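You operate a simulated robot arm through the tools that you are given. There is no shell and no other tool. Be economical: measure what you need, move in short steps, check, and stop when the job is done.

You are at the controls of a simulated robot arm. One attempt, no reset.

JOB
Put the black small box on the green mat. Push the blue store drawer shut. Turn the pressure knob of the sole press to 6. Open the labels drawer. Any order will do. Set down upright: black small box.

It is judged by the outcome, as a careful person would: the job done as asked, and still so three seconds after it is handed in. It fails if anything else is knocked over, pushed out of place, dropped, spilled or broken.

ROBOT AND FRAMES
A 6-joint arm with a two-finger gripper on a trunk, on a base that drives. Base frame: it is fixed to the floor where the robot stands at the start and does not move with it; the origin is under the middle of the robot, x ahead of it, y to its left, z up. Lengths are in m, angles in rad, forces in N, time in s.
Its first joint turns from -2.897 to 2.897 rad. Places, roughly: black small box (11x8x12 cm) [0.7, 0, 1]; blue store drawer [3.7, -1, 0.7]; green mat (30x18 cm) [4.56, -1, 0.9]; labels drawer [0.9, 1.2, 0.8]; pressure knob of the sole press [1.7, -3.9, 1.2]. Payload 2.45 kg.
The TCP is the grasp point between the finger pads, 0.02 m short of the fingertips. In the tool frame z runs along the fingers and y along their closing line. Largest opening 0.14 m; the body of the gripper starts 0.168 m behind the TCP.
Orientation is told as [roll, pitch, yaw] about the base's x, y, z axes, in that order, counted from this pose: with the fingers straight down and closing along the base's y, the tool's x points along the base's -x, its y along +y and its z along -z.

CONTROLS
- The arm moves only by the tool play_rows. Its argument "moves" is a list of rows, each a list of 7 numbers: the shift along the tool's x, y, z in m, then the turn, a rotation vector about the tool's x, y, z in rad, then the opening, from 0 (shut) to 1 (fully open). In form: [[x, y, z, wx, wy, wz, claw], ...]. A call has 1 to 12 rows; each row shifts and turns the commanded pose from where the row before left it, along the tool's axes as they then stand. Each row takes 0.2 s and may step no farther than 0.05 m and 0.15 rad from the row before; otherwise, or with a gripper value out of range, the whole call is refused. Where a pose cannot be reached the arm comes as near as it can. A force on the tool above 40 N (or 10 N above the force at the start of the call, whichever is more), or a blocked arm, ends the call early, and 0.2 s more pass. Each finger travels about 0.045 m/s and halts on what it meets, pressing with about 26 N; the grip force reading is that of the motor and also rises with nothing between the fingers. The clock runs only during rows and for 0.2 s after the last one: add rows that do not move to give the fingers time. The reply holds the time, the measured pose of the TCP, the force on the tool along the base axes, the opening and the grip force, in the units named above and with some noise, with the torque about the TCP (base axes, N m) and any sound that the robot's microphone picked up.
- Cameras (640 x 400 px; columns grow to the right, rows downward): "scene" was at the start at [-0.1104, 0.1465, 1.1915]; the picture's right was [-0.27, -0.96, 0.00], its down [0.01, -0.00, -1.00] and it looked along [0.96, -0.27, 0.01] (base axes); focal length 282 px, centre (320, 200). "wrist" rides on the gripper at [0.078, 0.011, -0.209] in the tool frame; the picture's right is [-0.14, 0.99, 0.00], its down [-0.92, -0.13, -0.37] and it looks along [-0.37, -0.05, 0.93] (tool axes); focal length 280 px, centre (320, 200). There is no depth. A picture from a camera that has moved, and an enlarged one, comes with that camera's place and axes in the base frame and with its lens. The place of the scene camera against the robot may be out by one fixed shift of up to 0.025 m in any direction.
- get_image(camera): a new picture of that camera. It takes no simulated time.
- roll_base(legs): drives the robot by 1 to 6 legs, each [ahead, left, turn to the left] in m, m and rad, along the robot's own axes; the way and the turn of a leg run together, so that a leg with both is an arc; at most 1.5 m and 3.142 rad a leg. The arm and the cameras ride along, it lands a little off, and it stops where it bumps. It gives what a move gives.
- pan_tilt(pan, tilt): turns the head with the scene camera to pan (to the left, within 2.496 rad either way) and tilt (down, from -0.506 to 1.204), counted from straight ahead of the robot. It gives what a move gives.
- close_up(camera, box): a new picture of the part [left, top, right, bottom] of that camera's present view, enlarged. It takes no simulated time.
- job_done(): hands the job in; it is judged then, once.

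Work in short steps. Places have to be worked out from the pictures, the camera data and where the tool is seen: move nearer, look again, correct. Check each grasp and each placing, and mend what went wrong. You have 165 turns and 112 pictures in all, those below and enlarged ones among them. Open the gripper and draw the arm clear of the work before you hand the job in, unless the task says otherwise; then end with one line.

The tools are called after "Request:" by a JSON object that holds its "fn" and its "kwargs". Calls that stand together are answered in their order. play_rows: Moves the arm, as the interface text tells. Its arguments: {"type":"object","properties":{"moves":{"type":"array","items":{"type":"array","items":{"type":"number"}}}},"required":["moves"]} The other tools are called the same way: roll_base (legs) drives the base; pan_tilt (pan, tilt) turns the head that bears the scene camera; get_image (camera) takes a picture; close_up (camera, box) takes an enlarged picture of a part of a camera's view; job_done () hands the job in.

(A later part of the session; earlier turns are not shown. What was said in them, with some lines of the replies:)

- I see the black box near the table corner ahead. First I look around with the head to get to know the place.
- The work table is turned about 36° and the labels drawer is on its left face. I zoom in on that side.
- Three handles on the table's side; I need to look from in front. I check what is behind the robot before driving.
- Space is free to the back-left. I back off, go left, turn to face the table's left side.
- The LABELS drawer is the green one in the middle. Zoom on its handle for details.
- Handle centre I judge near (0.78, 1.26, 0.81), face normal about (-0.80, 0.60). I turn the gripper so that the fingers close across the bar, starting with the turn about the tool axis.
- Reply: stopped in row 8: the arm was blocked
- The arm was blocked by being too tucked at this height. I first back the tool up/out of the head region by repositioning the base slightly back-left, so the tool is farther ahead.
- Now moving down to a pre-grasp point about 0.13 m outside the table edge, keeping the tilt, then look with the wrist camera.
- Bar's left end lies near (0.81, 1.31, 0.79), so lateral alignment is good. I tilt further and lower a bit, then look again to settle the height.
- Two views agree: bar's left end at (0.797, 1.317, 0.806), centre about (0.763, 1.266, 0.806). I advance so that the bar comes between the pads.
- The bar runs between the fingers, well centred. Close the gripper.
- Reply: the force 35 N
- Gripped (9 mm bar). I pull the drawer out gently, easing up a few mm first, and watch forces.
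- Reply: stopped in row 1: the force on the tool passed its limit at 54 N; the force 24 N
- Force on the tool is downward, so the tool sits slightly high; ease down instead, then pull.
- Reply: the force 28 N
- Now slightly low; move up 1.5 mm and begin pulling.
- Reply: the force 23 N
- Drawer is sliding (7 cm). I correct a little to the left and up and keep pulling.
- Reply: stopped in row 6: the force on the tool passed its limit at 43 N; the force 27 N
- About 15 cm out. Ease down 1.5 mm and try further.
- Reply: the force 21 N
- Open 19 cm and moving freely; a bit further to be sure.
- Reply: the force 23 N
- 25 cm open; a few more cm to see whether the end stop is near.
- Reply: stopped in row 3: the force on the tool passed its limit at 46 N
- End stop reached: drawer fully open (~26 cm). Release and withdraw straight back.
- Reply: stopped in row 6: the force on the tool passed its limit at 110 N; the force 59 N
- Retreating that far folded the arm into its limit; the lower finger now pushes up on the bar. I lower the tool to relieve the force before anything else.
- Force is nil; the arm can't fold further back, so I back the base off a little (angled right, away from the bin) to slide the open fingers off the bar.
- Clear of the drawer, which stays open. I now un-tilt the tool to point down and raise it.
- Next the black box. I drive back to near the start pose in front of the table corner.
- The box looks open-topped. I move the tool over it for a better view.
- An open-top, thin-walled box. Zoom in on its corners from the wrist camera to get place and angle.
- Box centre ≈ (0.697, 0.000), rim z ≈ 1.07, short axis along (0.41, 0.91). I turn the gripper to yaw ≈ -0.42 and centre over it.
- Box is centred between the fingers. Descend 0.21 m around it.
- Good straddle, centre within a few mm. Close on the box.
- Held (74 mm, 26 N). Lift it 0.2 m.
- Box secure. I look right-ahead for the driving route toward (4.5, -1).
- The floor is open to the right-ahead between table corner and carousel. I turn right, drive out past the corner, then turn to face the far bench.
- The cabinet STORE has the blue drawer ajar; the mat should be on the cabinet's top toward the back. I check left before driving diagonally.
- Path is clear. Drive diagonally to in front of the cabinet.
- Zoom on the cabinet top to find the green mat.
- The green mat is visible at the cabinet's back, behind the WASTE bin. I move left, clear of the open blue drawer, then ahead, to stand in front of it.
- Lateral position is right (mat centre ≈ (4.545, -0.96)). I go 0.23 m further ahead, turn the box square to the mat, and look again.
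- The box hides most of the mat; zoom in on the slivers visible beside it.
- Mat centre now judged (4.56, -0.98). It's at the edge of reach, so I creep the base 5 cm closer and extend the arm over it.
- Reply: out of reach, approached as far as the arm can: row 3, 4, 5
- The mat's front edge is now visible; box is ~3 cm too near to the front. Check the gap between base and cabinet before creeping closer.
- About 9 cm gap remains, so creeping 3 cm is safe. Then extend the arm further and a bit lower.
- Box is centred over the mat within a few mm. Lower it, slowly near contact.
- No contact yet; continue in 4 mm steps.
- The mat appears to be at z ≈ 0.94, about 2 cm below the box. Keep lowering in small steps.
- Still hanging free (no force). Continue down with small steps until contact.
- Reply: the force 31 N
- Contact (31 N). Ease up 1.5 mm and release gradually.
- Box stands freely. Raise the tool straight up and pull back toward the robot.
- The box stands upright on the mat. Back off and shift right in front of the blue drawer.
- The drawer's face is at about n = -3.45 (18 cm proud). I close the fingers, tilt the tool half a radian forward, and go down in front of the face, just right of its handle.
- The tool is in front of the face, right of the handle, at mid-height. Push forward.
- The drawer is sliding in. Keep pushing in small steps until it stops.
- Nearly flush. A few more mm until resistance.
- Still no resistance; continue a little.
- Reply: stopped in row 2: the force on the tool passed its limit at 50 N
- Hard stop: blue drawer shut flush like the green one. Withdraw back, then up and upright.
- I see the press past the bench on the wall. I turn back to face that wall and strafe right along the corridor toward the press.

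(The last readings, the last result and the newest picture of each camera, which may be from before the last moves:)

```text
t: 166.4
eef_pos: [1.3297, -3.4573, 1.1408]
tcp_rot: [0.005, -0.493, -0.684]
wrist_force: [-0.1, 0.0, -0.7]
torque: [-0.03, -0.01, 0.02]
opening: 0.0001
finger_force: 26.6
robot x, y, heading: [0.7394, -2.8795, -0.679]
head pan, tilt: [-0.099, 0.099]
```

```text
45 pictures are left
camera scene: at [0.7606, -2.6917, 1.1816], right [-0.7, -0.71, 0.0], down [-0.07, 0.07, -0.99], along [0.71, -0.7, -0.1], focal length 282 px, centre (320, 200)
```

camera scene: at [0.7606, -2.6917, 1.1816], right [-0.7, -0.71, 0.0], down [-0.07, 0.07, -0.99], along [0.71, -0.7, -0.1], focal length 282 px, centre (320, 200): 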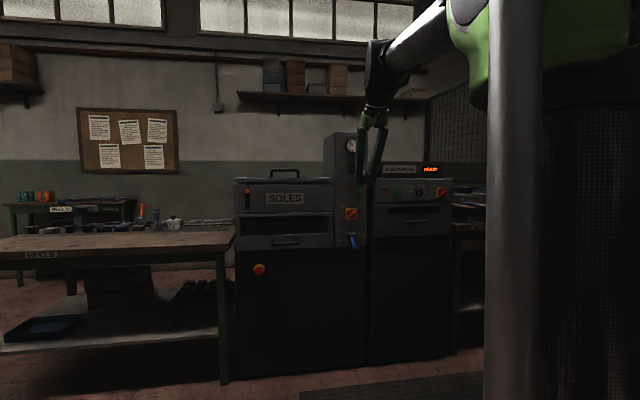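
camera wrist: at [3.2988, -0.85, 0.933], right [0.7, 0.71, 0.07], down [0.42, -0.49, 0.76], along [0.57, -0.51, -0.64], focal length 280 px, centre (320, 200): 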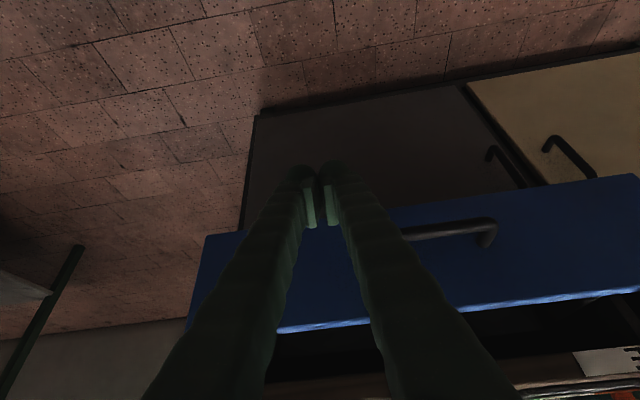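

The sole press is right ahead. Zoom in on its control panel.

Request:
{"fn": "close_up", "kwargs": {"camera": "scene", "box": [320, 120, 460, 250]}}

Request:
{"fn": "close_up", "kwargs": {"camera": "scene", "box": [370, 160, 460, 220]}}

```text
3.08 times, centred on (390, 185) of scene
camera zoom: at [0.7606, -2.6917, 1.1816], right [-0.7, -0.71, 0.0], down [-0.07, 0.07, -0.99], along [0.71, -0.7, -0.1], focal length 868 px, centre (105, 246)
```

zoom: 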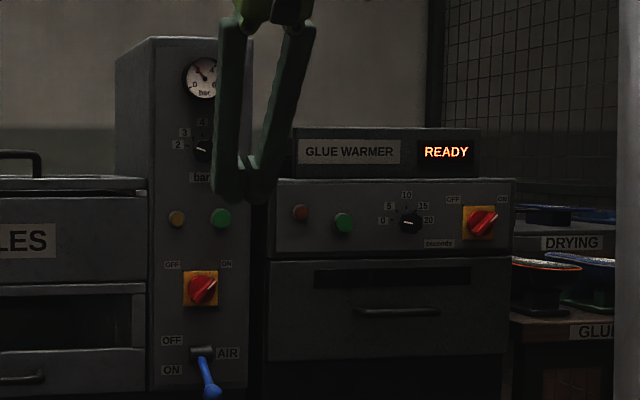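

```text
6.67 times, centred on (415, 190) of scene
camera zoom: at [0.7606, -2.6917, 1.1816], right [-0.7, -0.71, 0.0], down [-0.07, 0.07, -0.99], along [0.71, -0.7, -0.1], focal length 1880 px, centre (-313, 267)
```

zoom: 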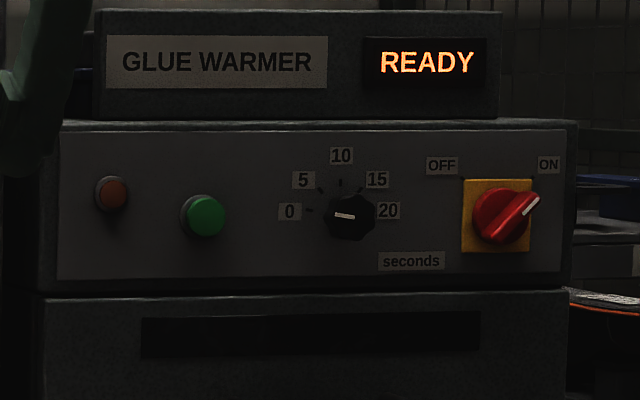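

The pressure knob is on the press's tall column under the gauge, partly hidden by the gripper. Move the arm aside and zoom.

Request:
{"fn": "play_rows", "kwargs": {"moves": [[0, -0.045, 0, 0, 0, 0, 0], [0, -0.045, 0, 0, 0, 0, 0], [0, -0.045, 0, 0, 0, 0, 0]]}}

Request:
{"fn": "close_up", "kwargs": {"camera": "scene", "box": [335, 130, 385, 180]}}

```text
t: 167.2
eef_pos: [1.245, -3.5598, 1.1389]
tcp_rot: [0.004, -0.494, -0.683]
wrist_force: [1.2, 0.2, 0.4]
torque: [-0.06, 0.01, -0.02]
opening: 0.0
finger_force: 25.7
robot x, y, heading: [0.7412, -2.8785, -0.684]
head pan, tilt: [-0.099, 0.099]
```

```text
8.00 times, centred on (360, 155) of scene
camera zoom: at [0.7606, -2.6914, 1.1816], right [-0.7, -0.71, 0.0], down [-0.07, 0.07, -0.99], along [0.71, -0.7, -0.1], focal length 2256 px, centre (0, 560)
```

zoom: 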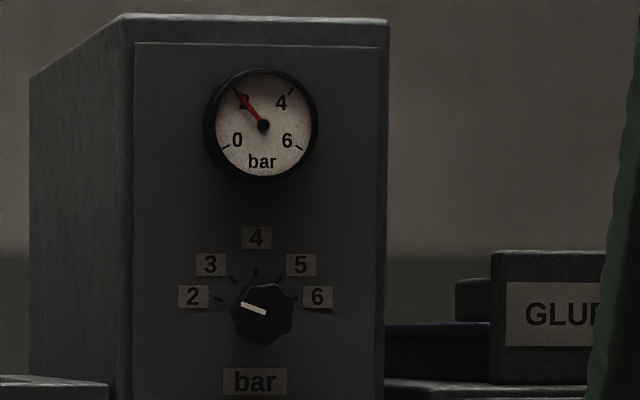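

Pointer stands at 2; marks 2–6 span about 144° clockwise. I move nearer and square up so the knob is about 1 m ahead.

Request:
{"fn": "roll_base", "kwargs": {"legs": [[0, 0, 0.04], [0.25, -0.15, 0]]}}

Request:
{"fn": "pan_tilt", "kwargs": {"pan": -0.15, "tilt": 0.0}}

Request:
{"fn": "get_image", "kwargs": {"camera": "scene"}}

Request:
{"fn": "get_image", "kwargs": {"camera": "wrist"}}

```text
t: 169.7
eef_pos: [1.383, -3.8124, 1.1397]
tcp_rot: [0.003, -0.495, -0.647]
wrist_force: [0.4, -0.1, -0.7]
torque: [0.01, 0.01, 0.02]
opening: 0.0
finger_force: 26.6
robot x, y, heading: [0.8561, -3.1483, -0.641]
head pan, tilt: [-0.099, 0.099]
```

```text
t: 170.3
eef_pos: [1.3835, -3.8115, 1.1393]
tcp_rot: [0.003, -0.492, -0.645]
wrist_force: [-0.3, 0.4, -0.3]
torque: [-0.01, -0.01, -0.02]
opening: 0.0
finger_force: 25.9
robot x, y, heading: [0.8529, -3.153, -0.642]
head pan, tilt: [-0.15, 0.0]
```

```text
41 pictures are left
camera scene: at [0.8614, -2.9647, 1.1907], right [-0.71, -0.7, 0.0], down [0.0, 0.0, -1.0], along [0.7, -0.71, 0.0], focal length 282 px, centre (320, 200)
```

scene: 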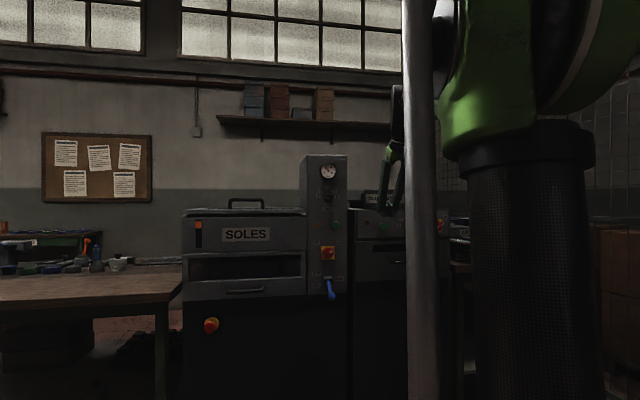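

```text
40 pictures are left
camera wrist: at [1.2546, -3.7025, 1.2863], right [0.69, 0.72, 0.07], down [0.43, -0.49, 0.76], along [0.58, -0.5, -0.65], focal length 280 px, centre (320, 200)
```

wrist: 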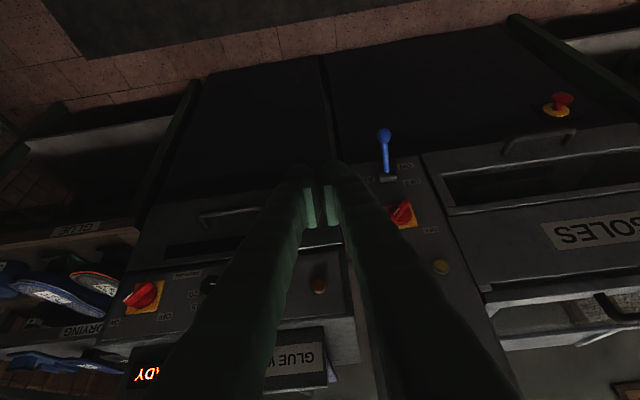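

Zoom on the knob from here to triangulate.

Request:
{"fn": "close_up", "kwargs": {"camera": "scene", "box": [300, 150, 370, 240]}}

```text
4.44 times, centred on (335, 195) of scene
camera zoom: at [0.8614, -2.9647, 1.1907], right [-0.71, -0.7, 0.0], down [0.0, 0.0, -1.0], along [0.7, -0.71, 0.0], focal length 1253 px, centre (253, 222)
```

zoom: 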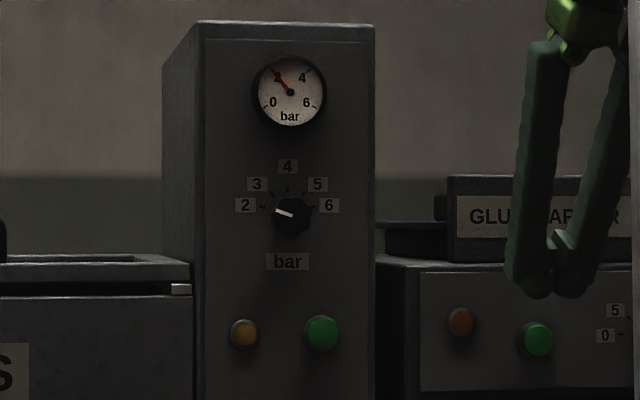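

Knob roughly at (1.71–1.77, -3.88…-3.95, 1.20). Now tilt the tool to horizontal in place, in front of the panel.

Request:
{"fn": "play_rows", "kwargs": {"moves": [[0, 0, 0, 0, -0.1346, 0, 0], [0, 0, 0, 0, -0.1346, 0, 0], [0, 0, 0, 0, -0.1346, 0, 0], [0, 0, 0, 0, -0.1346, 0, 0], [0, 0, 0, 0, -0.1346, 0, 0], [0, 0, 0, 0, -0.1346, 0, 0], [0, 0, 0, 0, -0.1346, 0, 0], [0, 0, 0, 0, -0.1346, 0, 0]]}}

Request:
{"fn": "get_image", "kwargs": {"camera": "wrist"}}

```text
t: 172.1
eef_pos: [1.3835, -3.8116, 1.1399]
tcp_rot: [1.937, -1.569, -2.579]
wrist_force: [-0.1, 0.0, -0.2]
torque: [-0.02, 0.0, 0.01]
opening: 0.0
finger_force: 25.8
robot x, y, heading: [0.8502, -3.1536, -0.647]
head pan, tilt: [-0.15, 0.0]
```

```text
38 pictures are left
camera wrist: at [1.2218, -3.6776, 1.0612], right [0.6, 0.79, 0.14], down [-0.37, 0.12, 0.92], along [0.71, -0.6, 0.37], focal length 280 px, centre (320, 200)
```

wrist: 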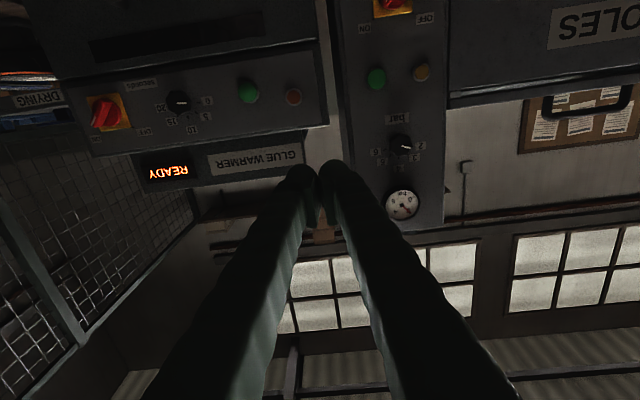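

Tool is horizontal and the knob is visible in the wrist view; it's at about (1.708, -3.877, 1.18). Align with it laterally and in height, opening the fingers.

Request:
{"fn": "play_rows", "kwargs": {"moves": [[-0.01, 0.0355, 0, 0, 0, 0, 0.2], [-0.01, 0.0355, 0, 0, 0, 0, 0.5], [-0.01, 0.0355, 0, 0, 0, 0, 0.6], [-0.01, 0.0355, 0, 0, 0, 0, 0.6], [0, 0, 0.03, 0, 0, 0, 0.6], [0, 0, 0.03, 0, 0, 0, 0.6]]}}

Request:
{"fn": "get_image", "kwargs": {"camera": "wrist"}}

```text
t: 173.5
eef_pos: [1.517, -3.7352, 1.1813]
tcp_rot: [1.629, -1.568, -2.275]
wrist_force: [-0.7, -0.4, 0.0]
torque: [0.0, 0.01, -0.02]
opening: 0.084
finger_force: 0.1
robot x, y, heading: [0.8512, -3.1512, -0.643]
head pan, tilt: [-0.15, 0.0]
```

```text
37 pictures are left
camera wrist: at [1.3543, -3.601, 1.1031], right [0.59, 0.79, 0.14], down [-0.37, 0.12, 0.92], along [0.71, -0.6, 0.37], focal length 280 px, centre (320, 200)
```

wrist: 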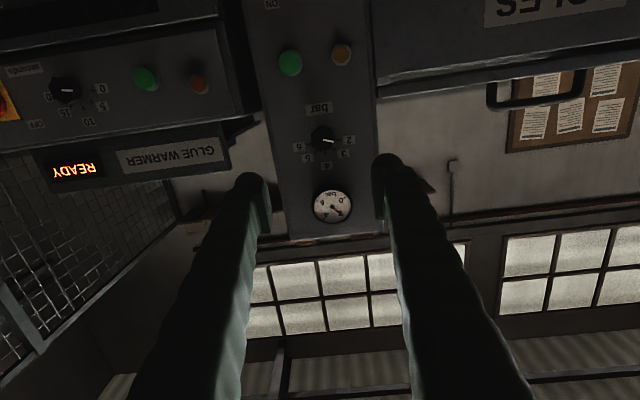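

Triangulation puts the knob at (1.713, -3.879, 1.179), nearly on the tool axis. Pre-turn the gripper by -1.25 rad so the whole 144° turn can be made in one grip.

Request:
{"fn": "play_rows", "kwargs": {"moves": [[0, 0, 0, 0, 0, -0.139, 0.6], [0, 0, 0, 0, 0, -0.139, 0.6], [0, 0, 0, 0, 0, -0.139, 0.6], [0, 0, 0, 0, 0, -0.139, 0.6], [0, 0, 0, 0, 0, -0.139, 0.6], [0, 0, 0, 0, 0, -0.139, 0.6], [0, 0, 0, 0, 0, -0.139, 0.6], [0, 0, 0, 0, 0, -0.139, 0.6], [0, 0, 0, 0, 0, -0.139, 0.6]]}}

Request:
{"fn": "get_image", "kwargs": {"camera": "wrist"}}

```text
t: 175.5
eef_pos: [1.5153, -3.7349, 1.1793]
tcp_rot: [-1.57, -0.322, 0.928]
wrist_force: [0.2, 0.0, -0.9]
torque: [0.01, -0.06, 0.01]
opening: 0.0844
finger_force: 0.0
robot x, y, heading: [0.8485, -3.148, -0.644]
head pan, tilt: [-0.15, 0.0]
```

```text
36 pictures are left
camera wrist: at [1.3055, -3.6657, 1.1446], right [0.27, 0.35, -0.9], down [0.21, 0.89, 0.41], along [0.94, -0.29, 0.16], focal length 280 px, centre (320, 200)
```

wrist: 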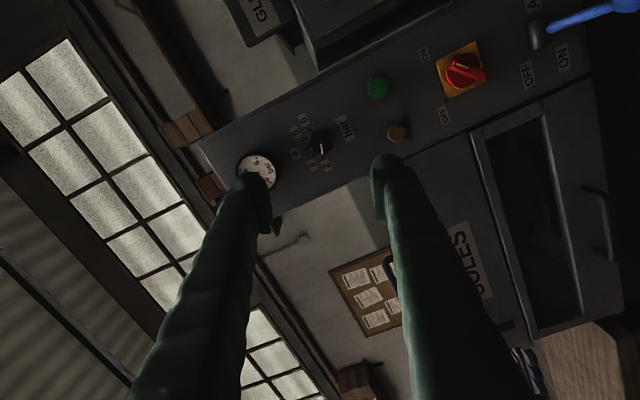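

The knob lies right on the tool axis (pixel 320,143 as predicted). Advance 0.2 m with a narrower opening.

Request:
{"fn": "play_rows", "kwargs": {"moves": [[0, 0, 0.04, 0, 0, 0, 0.45], [0, 0, 0.04, 0, 0, 0, 0.45], [0, 0, 0.04, 0, 0, 0, 0.45], [0, 0, 0.04, 0, 0, 0, 0.45], [0, 0, 0.03, 0, 0, 0, 0.45], [0, 0, 0.01, 0, 0, 0, 0.45]]}}

Request:
{"fn": "get_image", "kwargs": {"camera": "wrist"}}

```text
t: 176.9
eef_pos: [1.6764, -3.8534, 1.1813]
tcp_rot: [-1.571, -0.323, 0.928]
wrist_force: [0.5, -0.3, 0.9]
torque: [0.02, -0.01, 0.0]
opening: 0.0631
finger_force: 0.1
robot x, y, heading: [0.8544, -3.1475, -0.642]
head pan, tilt: [-0.15, 0.0]
```

```text
35 pictures are left
camera wrist: at [1.4658, -3.7847, 1.1462], right [0.27, 0.36, -0.9], down [0.21, 0.89, 0.41], along [0.94, -0.29, 0.16], focal length 280 px, centre (320, 200)
```

wrist: 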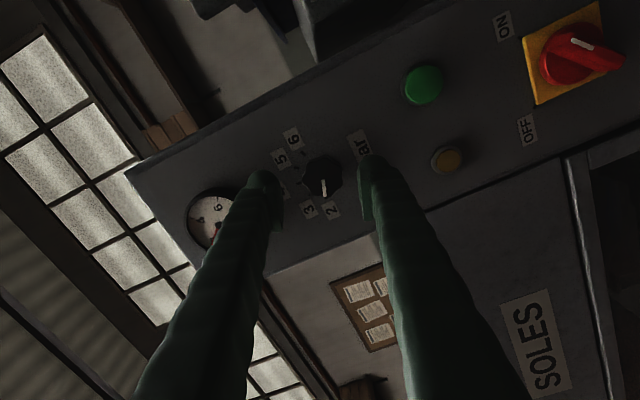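

Well centred. Advance another 4 cm in small steps.

Request:
{"fn": "play_rows", "kwargs": {"moves": [[0, 0, 0.015, 0, 0, 0, 0.45], [0, 0, 0.012, 0, 0, 0, 0.45], [0, 0, 0.008, 0, 0, 0, 0.45], [0, 0, 0.005, 0, 0, 0, 0.45]]}}

Request:
{"fn": "get_image", "kwargs": {"camera": "wrist"}}

```text
t: 177.9
eef_pos: [1.709, -3.8775, 1.1818]
tcp_rot: [-1.571, -0.322, 0.926]
wrist_force: [0.1, -0.4, -0.4]
torque: [0.01, -0.01, 0.01]
opening: 0.0627
finger_force: 0.0
robot x, y, heading: [0.8504, -3.1488, -0.646]
head pan, tilt: [-0.15, 0.0]
```

```text
34 pictures are left
camera wrist: at [1.4982, -3.8085, 1.1453], right [0.27, 0.36, -0.9], down [0.21, 0.89, 0.41], along [0.94, -0.29, 0.16], focal length 280 px, centre (320, 200)
```

wrist: 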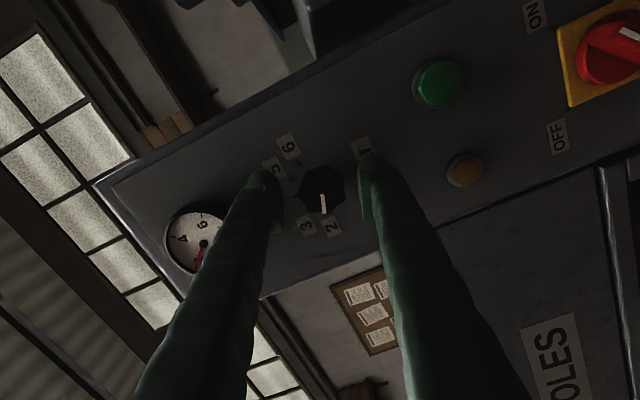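

The knob's face is still ~2 cm ahead of the TCP, at tip level. Advance 1.4 cm more carefully.

Request:
{"fn": "play_rows", "kwargs": {"moves": [[0, 0, 0.006, 0, 0, 0, 0.45], [0, 0, 0.004, 0, 0, 0, 0.45], [0, 0, 0.004, 0, 0, 0, 0.45], [0, 0, 0, 0, 0, 0, 0.45]]}}

Request:
{"fn": "close_up", "kwargs": {"camera": "wrist", "box": [220, 120, 420, 270]}}

```text
t: 178.9
eef_pos: [1.7193, -3.8868, 1.1808]
tcp_rot: [-1.571, -0.323, 0.927]
wrist_force: [0.2, -0.1, -0.1]
torque: [0.01, 0.02, 0.0]
opening: 0.0631
finger_force: 0.0
robot x, y, heading: [0.8546, -3.151, -0.641]
head pan, tilt: [-0.15, 0.0]
```

```text
2.67 times, centred on (320, 195) of wrist
camera zoom: at [1.5089, -3.8179, 1.1451], right [0.27, 0.36, -0.9], down [0.21, 0.89, 0.41], along [0.94, -0.29, 0.16], focal length 748 px, centre (320, 213)
```

zoom: 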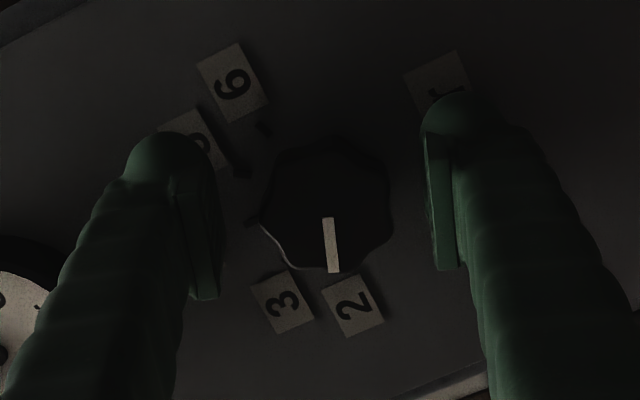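

Fingers straddle the knob nicely. Close on it.

Request:
{"fn": "play_rows", "kwargs": {"moves": [[0, 0, 0.002, 0, 0, 0, 0.3], [0, 0, 0, 0, 0, 0, 0.2], [0, 0, 0, 0, 0, 0, 0.1], [0, 0, 0, 0, 0, 0, 0.1], [0, 0, 0, 0, 0, 0, 0.1]]}}

Request:
{"fn": "close_up", "kwargs": {"camera": "wrist", "box": [220, 120, 420, 270]}}

```text
t: 180.1
eef_pos: [1.7246, -3.8881, 1.179]
tcp_rot: [-1.568, -0.323, 0.927]
wrist_force: [6.4, -1.0, -11.7]
torque: [-0.05, -0.02, 0.14]
opening: 0.0361
finger_force: 45.4
robot x, y, heading: [0.8546, -3.1496, -0.645]
head pan, tilt: [-0.15, 0.0]
```

```text
2.67 times, centred on (320, 195) of wrist
camera zoom: at [1.5119, -3.8192, 1.1438], right [0.27, 0.36, -0.9], down [0.2, 0.89, 0.41], along [0.94, -0.29, 0.16], focal length 748 px, centre (320, 213)
```

zoom: 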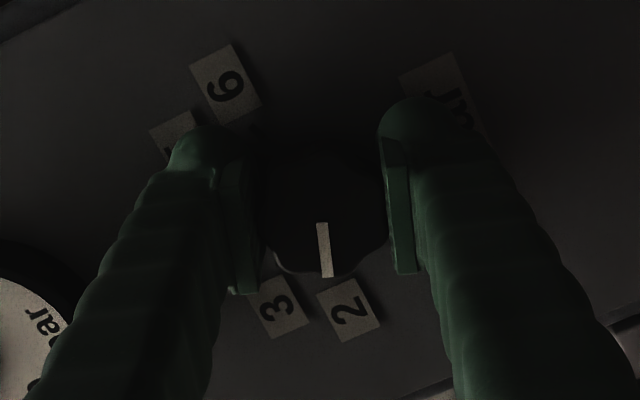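

Gripped (36 mm). Turn clockwise (+wz) a first part, and check.

Request:
{"fn": "play_rows", "kwargs": {"moves": [[0, 0, 0, 0, 0, 0.1, 0.1], [0, 0, 0, 0, 0, 0.14, 0.1], [0, 0, 0, 0, 0, 0.14, 0.1], [0, 0, 0, 0, 0, 0.14, 0.1]]}}

Request:
{"fn": "close_up", "kwargs": {"camera": "wrist", "box": [220, 120, 420, 270]}}

```text
t: 181.2
eef_pos: [1.7225, -3.887, 1.1787]
tcp_rot: [-1.568, -0.835, 0.926]
wrist_force: [7.4, -4.6, -14.7]
torque: [-0.01, 0.0, -0.1]
opening: 0.0361
finger_force: 45.4
robot x, y, heading: [0.8532, -3.1458, -0.644]
head pan, tilt: [-0.15, 0.0]
stopped in row 4: the force on the tool passed its limit at 41 N (the readings are from after the stop); the commanded pose is now the measured one
```

```text
2.67 times, centred on (320, 195) of wrist
camera zoom: at [1.5278, -3.7977, 1.1123], right [0.49, 0.66, -0.56], down [0.02, 0.64, 0.77], along [0.87, -0.39, 0.3], focal length 748 px, centre (320, 213)
```

zoom: 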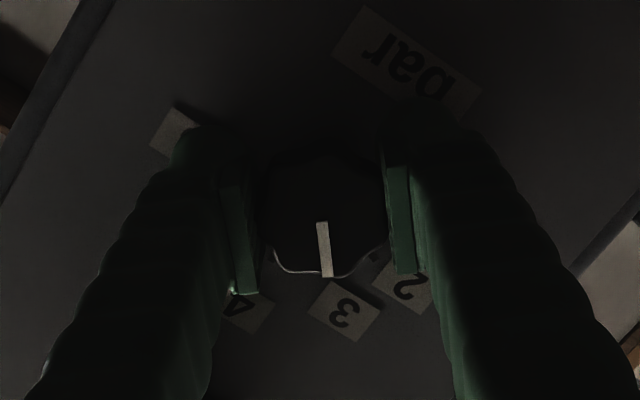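

Knob follows the gripper; pointer just short of 3. Correct 1 mm down to relieve side force and continue turning with smaller steps.

Request:
{"fn": "play_rows", "kwargs": {"moves": [[0.0007, 0.0007, 0.0005, 0, 0, 0, 0.1], [0, 0, 0, 0, 0, 0.1, 0.1], [0, 0, 0, 0, 0, 0.1, 0.1], [0, 0, 0, 0, 0, 0.1, 0.1], [0, 0, 0, 0, 0, 0.1, 0.1], [0, 0, 0, 0, 0, 0, 0.1]]}}

```text
t: 182.6
eef_pos: [1.723, -3.8866, 1.1766]
tcp_rot: [-1.569, -1.236, 0.925]
wrist_force: [14.5, -1.6, -2.6]
torque: [-0.08, -0.06, -0.02]
opening: 0.036
finger_force: 44.6
robot x, y, heading: [0.8553, -3.149, -0.638]
head pan, tilt: [-0.15, 0.0]
```

Good, 0.91 rad so far. Continue.

Request:
{"fn": "play_rows", "kwargs": {"moves": [[-0.0002, 0.0005, 0.0006, 0, 0, 0, 0.1], [0, 0, 0, 0, 0, 0.1, 0.1], [0, 0, 0, 0, 0, 0.1, 0.1], [0, 0, 0, 0, 0, 0.1, 0.1], [0, 0, 0, 0, 0, 0.1, 0.1], [0, 0, 0, 0, 0, 0.1, 0.1], [0, 0, 0, 0, 0, 0, 0.1]]}}

Request:
{"fn": "close_up", "kwargs": {"camera": "wrist", "box": [220, 120, 420, 270]}}

```text
t: 183.6
eef_pos: [1.7246, -3.8858, 1.1771]
tcp_rot: [-1.546, -1.532, 0.908]
wrist_force: [6.1, -2.4, -8.7]
torque: [0.01, 0.0, -0.13]
opening: 0.0363
finger_force: 44.8
robot x, y, heading: [0.8519, -3.1508, -0.641]
head pan, tilt: [-0.15, 0.0]
stopped in row 5: the force on the tool passed its limit at 41 N (the readings are from after the stop); the commanded pose is now the measured one
```

```text
2.67 times, centred on (320, 195) of wrist
camera zoom: at [1.56, -3.7546, 1.0982], right [0.59, 0.8, 0.1], down [-0.35, 0.15, 0.93], along [0.72, -0.58, 0.37], focal length 748 px, centre (320, 213)
```

zoom: 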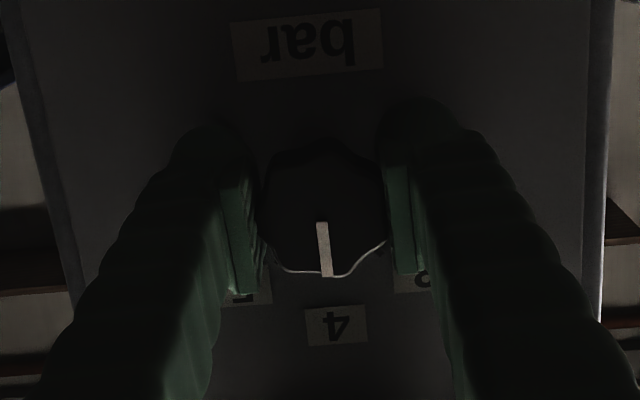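

Pointer is at 4 now (about 1.21 rad turned). Relieve 0.6 mm down and carry on.

Request:
{"fn": "play_rows", "kwargs": {"moves": [[0.0006, 0, 0.0003, 0, 0, 0, 0.1], [0, 0, 0, 0, 0, 0.08, 0.1], [0, 0, 0, 0, 0, 0.08, 0.1], [0, 0, 0, 0, 0, 0.08, 0.1], [0, 0, 0, 0, 0, 0.08, 0.1], [0, 0, 0, 0, 0, 0.08, 0.1], [0, 0, 0, 0, 0, 0, 0.1]]}}

```text
t: 185.2
eef_pos: [1.7245, -3.8839, 1.177]
tcp_rot: [1.569, -1.21, -2.208]
wrist_force: [20.2, -1.8, 10.7]
torque: [0.01, 0.1, 0.04]
opening: 0.0362
finger_force: 44.8
robot x, y, heading: [0.8543, -3.1495, -0.641]
head pan, tilt: [-0.15, 0.0]
```

1.61 rad turned; 0.90 to go. Relieve and continue.

Request:
{"fn": "play_rows", "kwargs": {"moves": [[-0.0003, 0.0007, 0.0008, 0, 0, 0, 0.1], [0, 0, 0, 0, 0, 0.08, 0.1], [0, 0, 0, 0, 0, 0.08, 0.1], [0, 0, 0, 0, 0, 0.08, 0.1], [0, 0, 0, 0, 0, 0.08, 0.1], [0, 0, 0, 0, 0, 0.08, 0.1], [0, 0, 0, 0, 0, 0, 0.1]]}}

Request:
{"fn": "close_up", "kwargs": {"camera": "wrist", "box": [220, 120, 420, 270]}}

```text
t: 186.0
eef_pos: [1.7247, -3.8854, 1.1781]
tcp_rot: [1.568, -1.091, -2.209]
wrist_force: [2.8, -0.6, -4.2]
torque: [0.02, 0.04, -0.1]
opening: 0.0364
finger_force: 44.9
robot x, y, heading: [0.8465, -3.1484, -0.64]
head pan, tilt: [-0.15, 0.0]
stopped in row 3: the force on the tool passed its limit at 42 N (the readings are from after the stop); the commanded pose is now the measured one
```

```text
2.67 times, centred on (320, 195) of wrist
camera zoom: at [1.5834, -3.7232, 1.1127], right [0.49, 0.65, 0.58], down [-0.62, -0.21, 0.76], along [0.62, -0.73, 0.3], focal length 748 px, centre (320, 213)
```

zoom: 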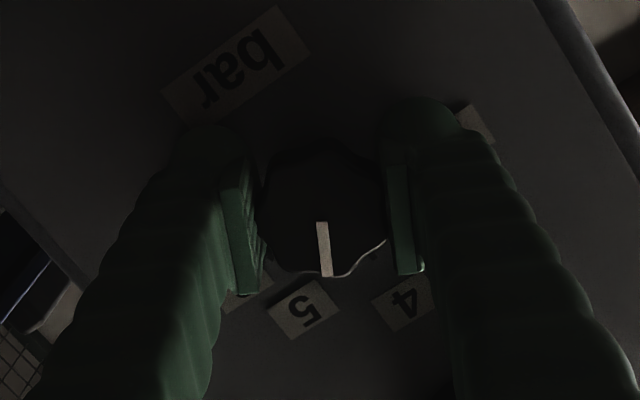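

Pointer approaches 5. Continue turning with rests.

Request:
{"fn": "play_rows", "kwargs": {"moves": [[0, 0, 0, 0, 0, 0.08, 0.1], [0, 0, 0, 0, 0, 0.08, 0.1], [0, 0, 0, 0, 0, 0.08, 0.1], [0, 0, 0, 0, 0, 0.08, 0.1], [0, 0, 0, 0, 0, 0, 0.1]]}}

```text
t: 187.2
eef_pos: [1.727, -3.8837, 1.1764]
tcp_rot: [1.571, -0.769, -2.209]
wrist_force: [14.8, -2.8, 17.7]
torque: [0.0, 0.11, 0.05]
opening: 0.0362
finger_force: 45.1
robot x, y, heading: [0.8506, -3.1524, -0.647]
head pan, tilt: [-0.15, 0.0]
```

2.05 rad turned; 0.46 to go. Relieve and go on.

Request:
{"fn": "play_rows", "kwargs": {"moves": [[-0.0004, 0.001, 0.0006, 0, 0, 0, 0.1], [0, 0, 0, 0, 0, 0.08, 0.1], [0, 0, 0, 0, 0, 0.08, 0.1], [0, 0, 0, 0, 0, 0.08, 0.1], [0, 0, 0, 0, 0, 0.08, 0.1], [0, 0, 0, 0, 0, 0, 0.1]]}}

Request:
{"fn": "close_up", "kwargs": {"camera": "wrist", "box": [220, 120, 420, 270]}}

```text
t: 188.6
eef_pos: [1.7252, -3.8829, 1.1796]
tcp_rot: [1.571, -0.45, -2.209]
wrist_force: [-4.5, 19.4, -12.1]
torque: [0.02, -0.08, 0.05]
opening: 0.0362
finger_force: 45.0
robot x, y, heading: [0.851, -3.1515, -0.638]
head pan, tilt: [-0.15, 0.0]
```

```text
2.67 times, centred on (320, 195) of wrist
camera zoom: at [1.6017, -3.6987, 1.1541], right [0.18, 0.25, 0.95], down [-0.82, -0.49, 0.29], along [0.54, -0.84, 0.11], focal length 748 px, centre (320, 213)
```

zoom: 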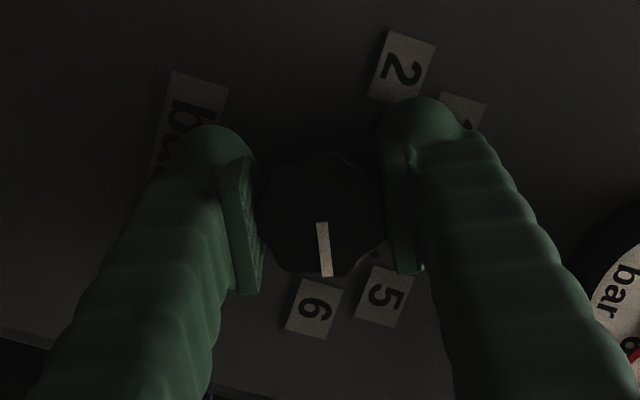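

Pointer close to 6. Turn another 0.13 rad, then release and back away to read the dial.

Request:
{"fn": "play_rows", "kwargs": {"moves": [[0, 0, 0, 0, 0, 0.07, 0.1], [0, 0, 0, 0, 0, 0.06, 0.1], [0, 0, 0, 0, 0, 0, 0.1], [0, 0, 0, 0, 0, 0, 0.3], [0, 0, 0, 0, 0, 0, 0.45], [0, 0, 0, 0, 0, 0, 0.45], [0, 0, -0.03, 0, 0, 0, 0.45], [0, 0, -0.03, 0, 0, 0, 0.45], [0, 0, -0.03, 0, 0, 0, 0.45]]}}

Request:
{"fn": "close_up", "kwargs": {"camera": "wrist", "box": [240, 100, 400, 220]}}

Request:
{"fn": "close_up", "kwargs": {"camera": "scene", "box": [300, 150, 370, 240]}}

```text
t: 190.6
eef_pos: [1.6504, -3.8315, 1.1768]
tcp_rot: [1.572, -0.322, -2.211]
wrist_force: [0.2, 0.2, 0.0]
torque: [0.02, 0.0, -0.01]
opening: 0.063
finger_force: 0.0
robot x, y, heading: [0.8538, -3.1517, -0.645]
head pan, tilt: [-0.15, 0.0]
```

```text
3.33 times, centred on (320, 160) of wrist
camera zoom: at [1.5272, -3.6449, 1.1627], right [0.11, 0.15, 0.98], down [-0.84, -0.51, 0.17], along [0.53, -0.85, 0.07], focal length 935 px, centre (320, 333)
```

zoom: 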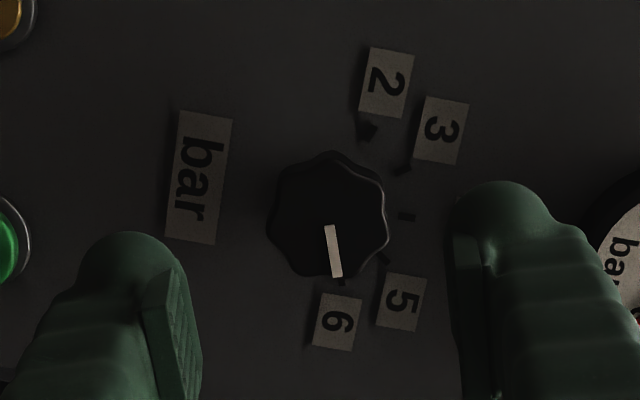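

```text
4.44 times, centred on (335, 195) of scene
camera zoom: at [0.8605, -2.9639, 1.1907], right [-0.71, -0.7, 0.0], down [0.0, 0.0, -1.0], along [0.7, -0.71, 0.0], focal length 1253 px, centre (253, 222)
```

zoom: 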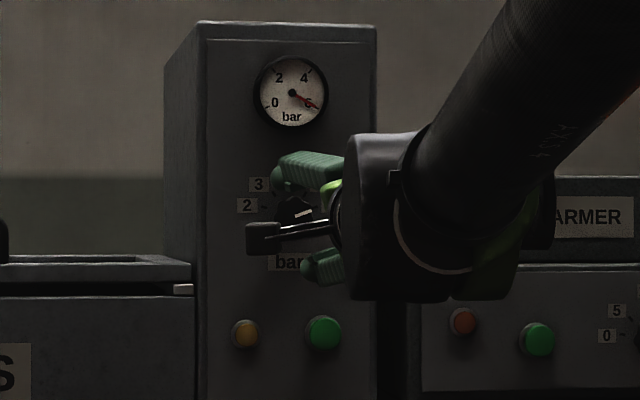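

Pointer lines up with the 6 tick. Zoom in on both for a precise reading.

Request:
{"fn": "close_up", "kwargs": {"camera": "scene", "box": [314, 158, 342, 178]}}

Request:
{"fn": "close_up", "kwargs": {"camera": "wrist", "box": [300, 130, 350, 170]}}

```text
16.00 times, centred on (328, 168) of scene
camera zoom: at [0.8605, -2.9639, 1.1907], right [-0.71, -0.7, 0.0], down [0.0, 0.0, -1.0], along [0.7, -0.71, 0.0], focal length 4512 px, centre (192, 712)
```

zoom: 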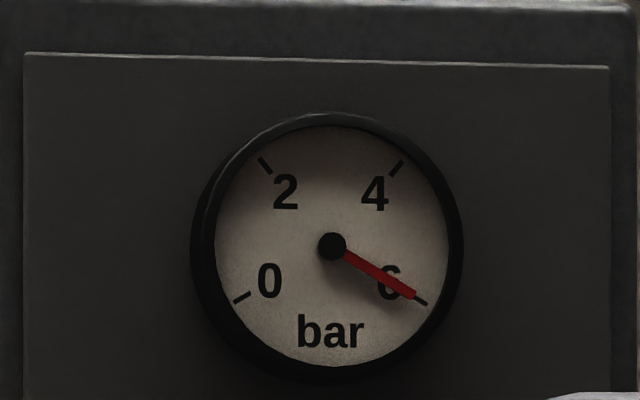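

```text
10.00 times, centred on (325, 150) of wrist
camera zoom: at [1.5272, -3.6449, 1.1627], right [0.11, 0.15, 0.98], down [-0.84, -0.51, 0.17], along [0.53, -0.85, 0.07], focal length 2804 px, centre (270, 700)
```

zoom: 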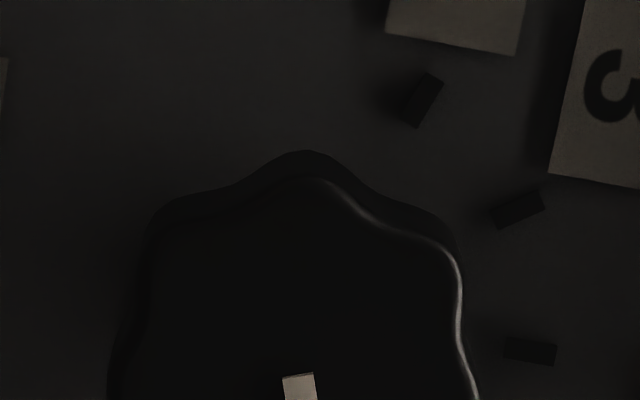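

The gauge needle sits exactly on the 6 tick. Back the base off so that the arm is clear.

Request:
{"fn": "roll_base", "kwargs": {"legs": [[-0.35, 0, 0]]}}

Request:
{"fn": "get_image", "kwargs": {"camera": "wrist"}}

Request:
{"fn": "pan_tilt", "kwargs": {"pan": -0.05, "tilt": 0.0}}

Request:
{"fn": "get_image", "kwargs": {"camera": "scene"}}

```text
t: 192.8
eef_pos: [1.368, -3.6258, 1.1779]
tcp_rot: [1.571, -0.322, -2.212]
wrist_force: [0.6, 0.3, -0.3]
torque: [-0.03, 0.01, 0.03]
opening: 0.0633
finger_force: 0.0
robot x, y, heading: [0.5757, -2.9383, -0.644]
head pan, tilt: [-0.15, 0.0]
```

```text
23 pictures are left
camera wrist: at [1.2466, -3.4382, 1.163], right [0.11, 0.15, 0.98], down [-0.84, -0.51, 0.17], along [0.53, -0.85, 0.07], focal length 280 px, centre (320, 200)
```

wrist: 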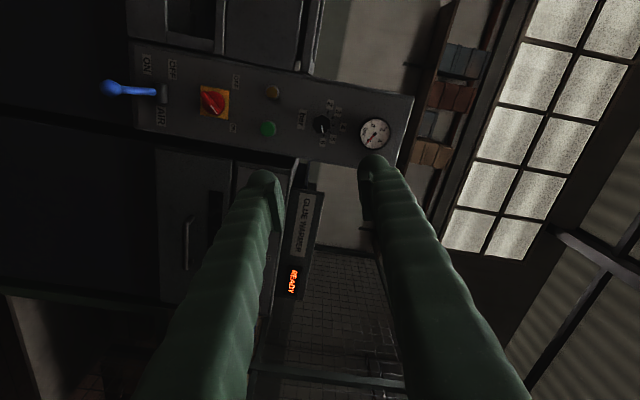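

```text
t: 193.5
eef_pos: [1.3684, -3.6259, 1.1764]
tcp_rot: [1.571, -0.321, -2.212]
wrist_force: [0.5, -0.2, 0.2]
torque: [0.03, -0.01, 0.0]
opening: 0.0632
finger_force: 0.0
robot x, y, heading: [0.5711, -2.9398, -0.642]
head pan, tilt: [-0.051, 0.0]
```

```text
22 pictures are left
camera scene: at [0.5885, -2.7479, 1.1907], right [-0.64, -0.77, 0.0], down [0.0, 0.0, -1.0], along [0.77, -0.64, 0.0], focal length 282 px, centre (320, 200)
```

scene: 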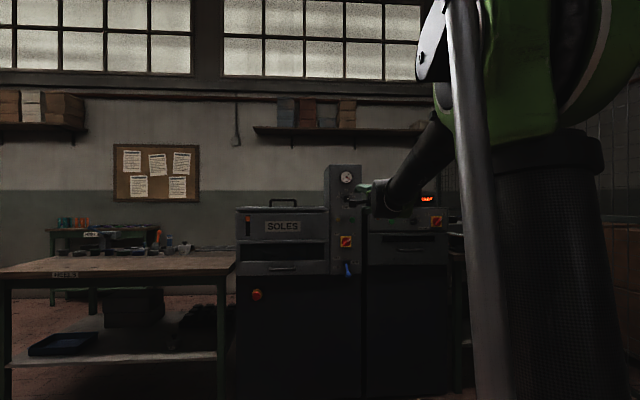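

The knob is at 6, the box is upright on the mat, the blue store drawer is shut and the labels drawer is open. The gripper is open and the arm is clear, so I hand the job in.

Request:
{"fn": "job_done", "kwargs": {}}

```text
The job is handed in.
```

All four tasks are done and handed in: the black small box stands upright on the green mat, the blue store drawer is shut, the press pressure knob is at 6 and the labels drawer is open.
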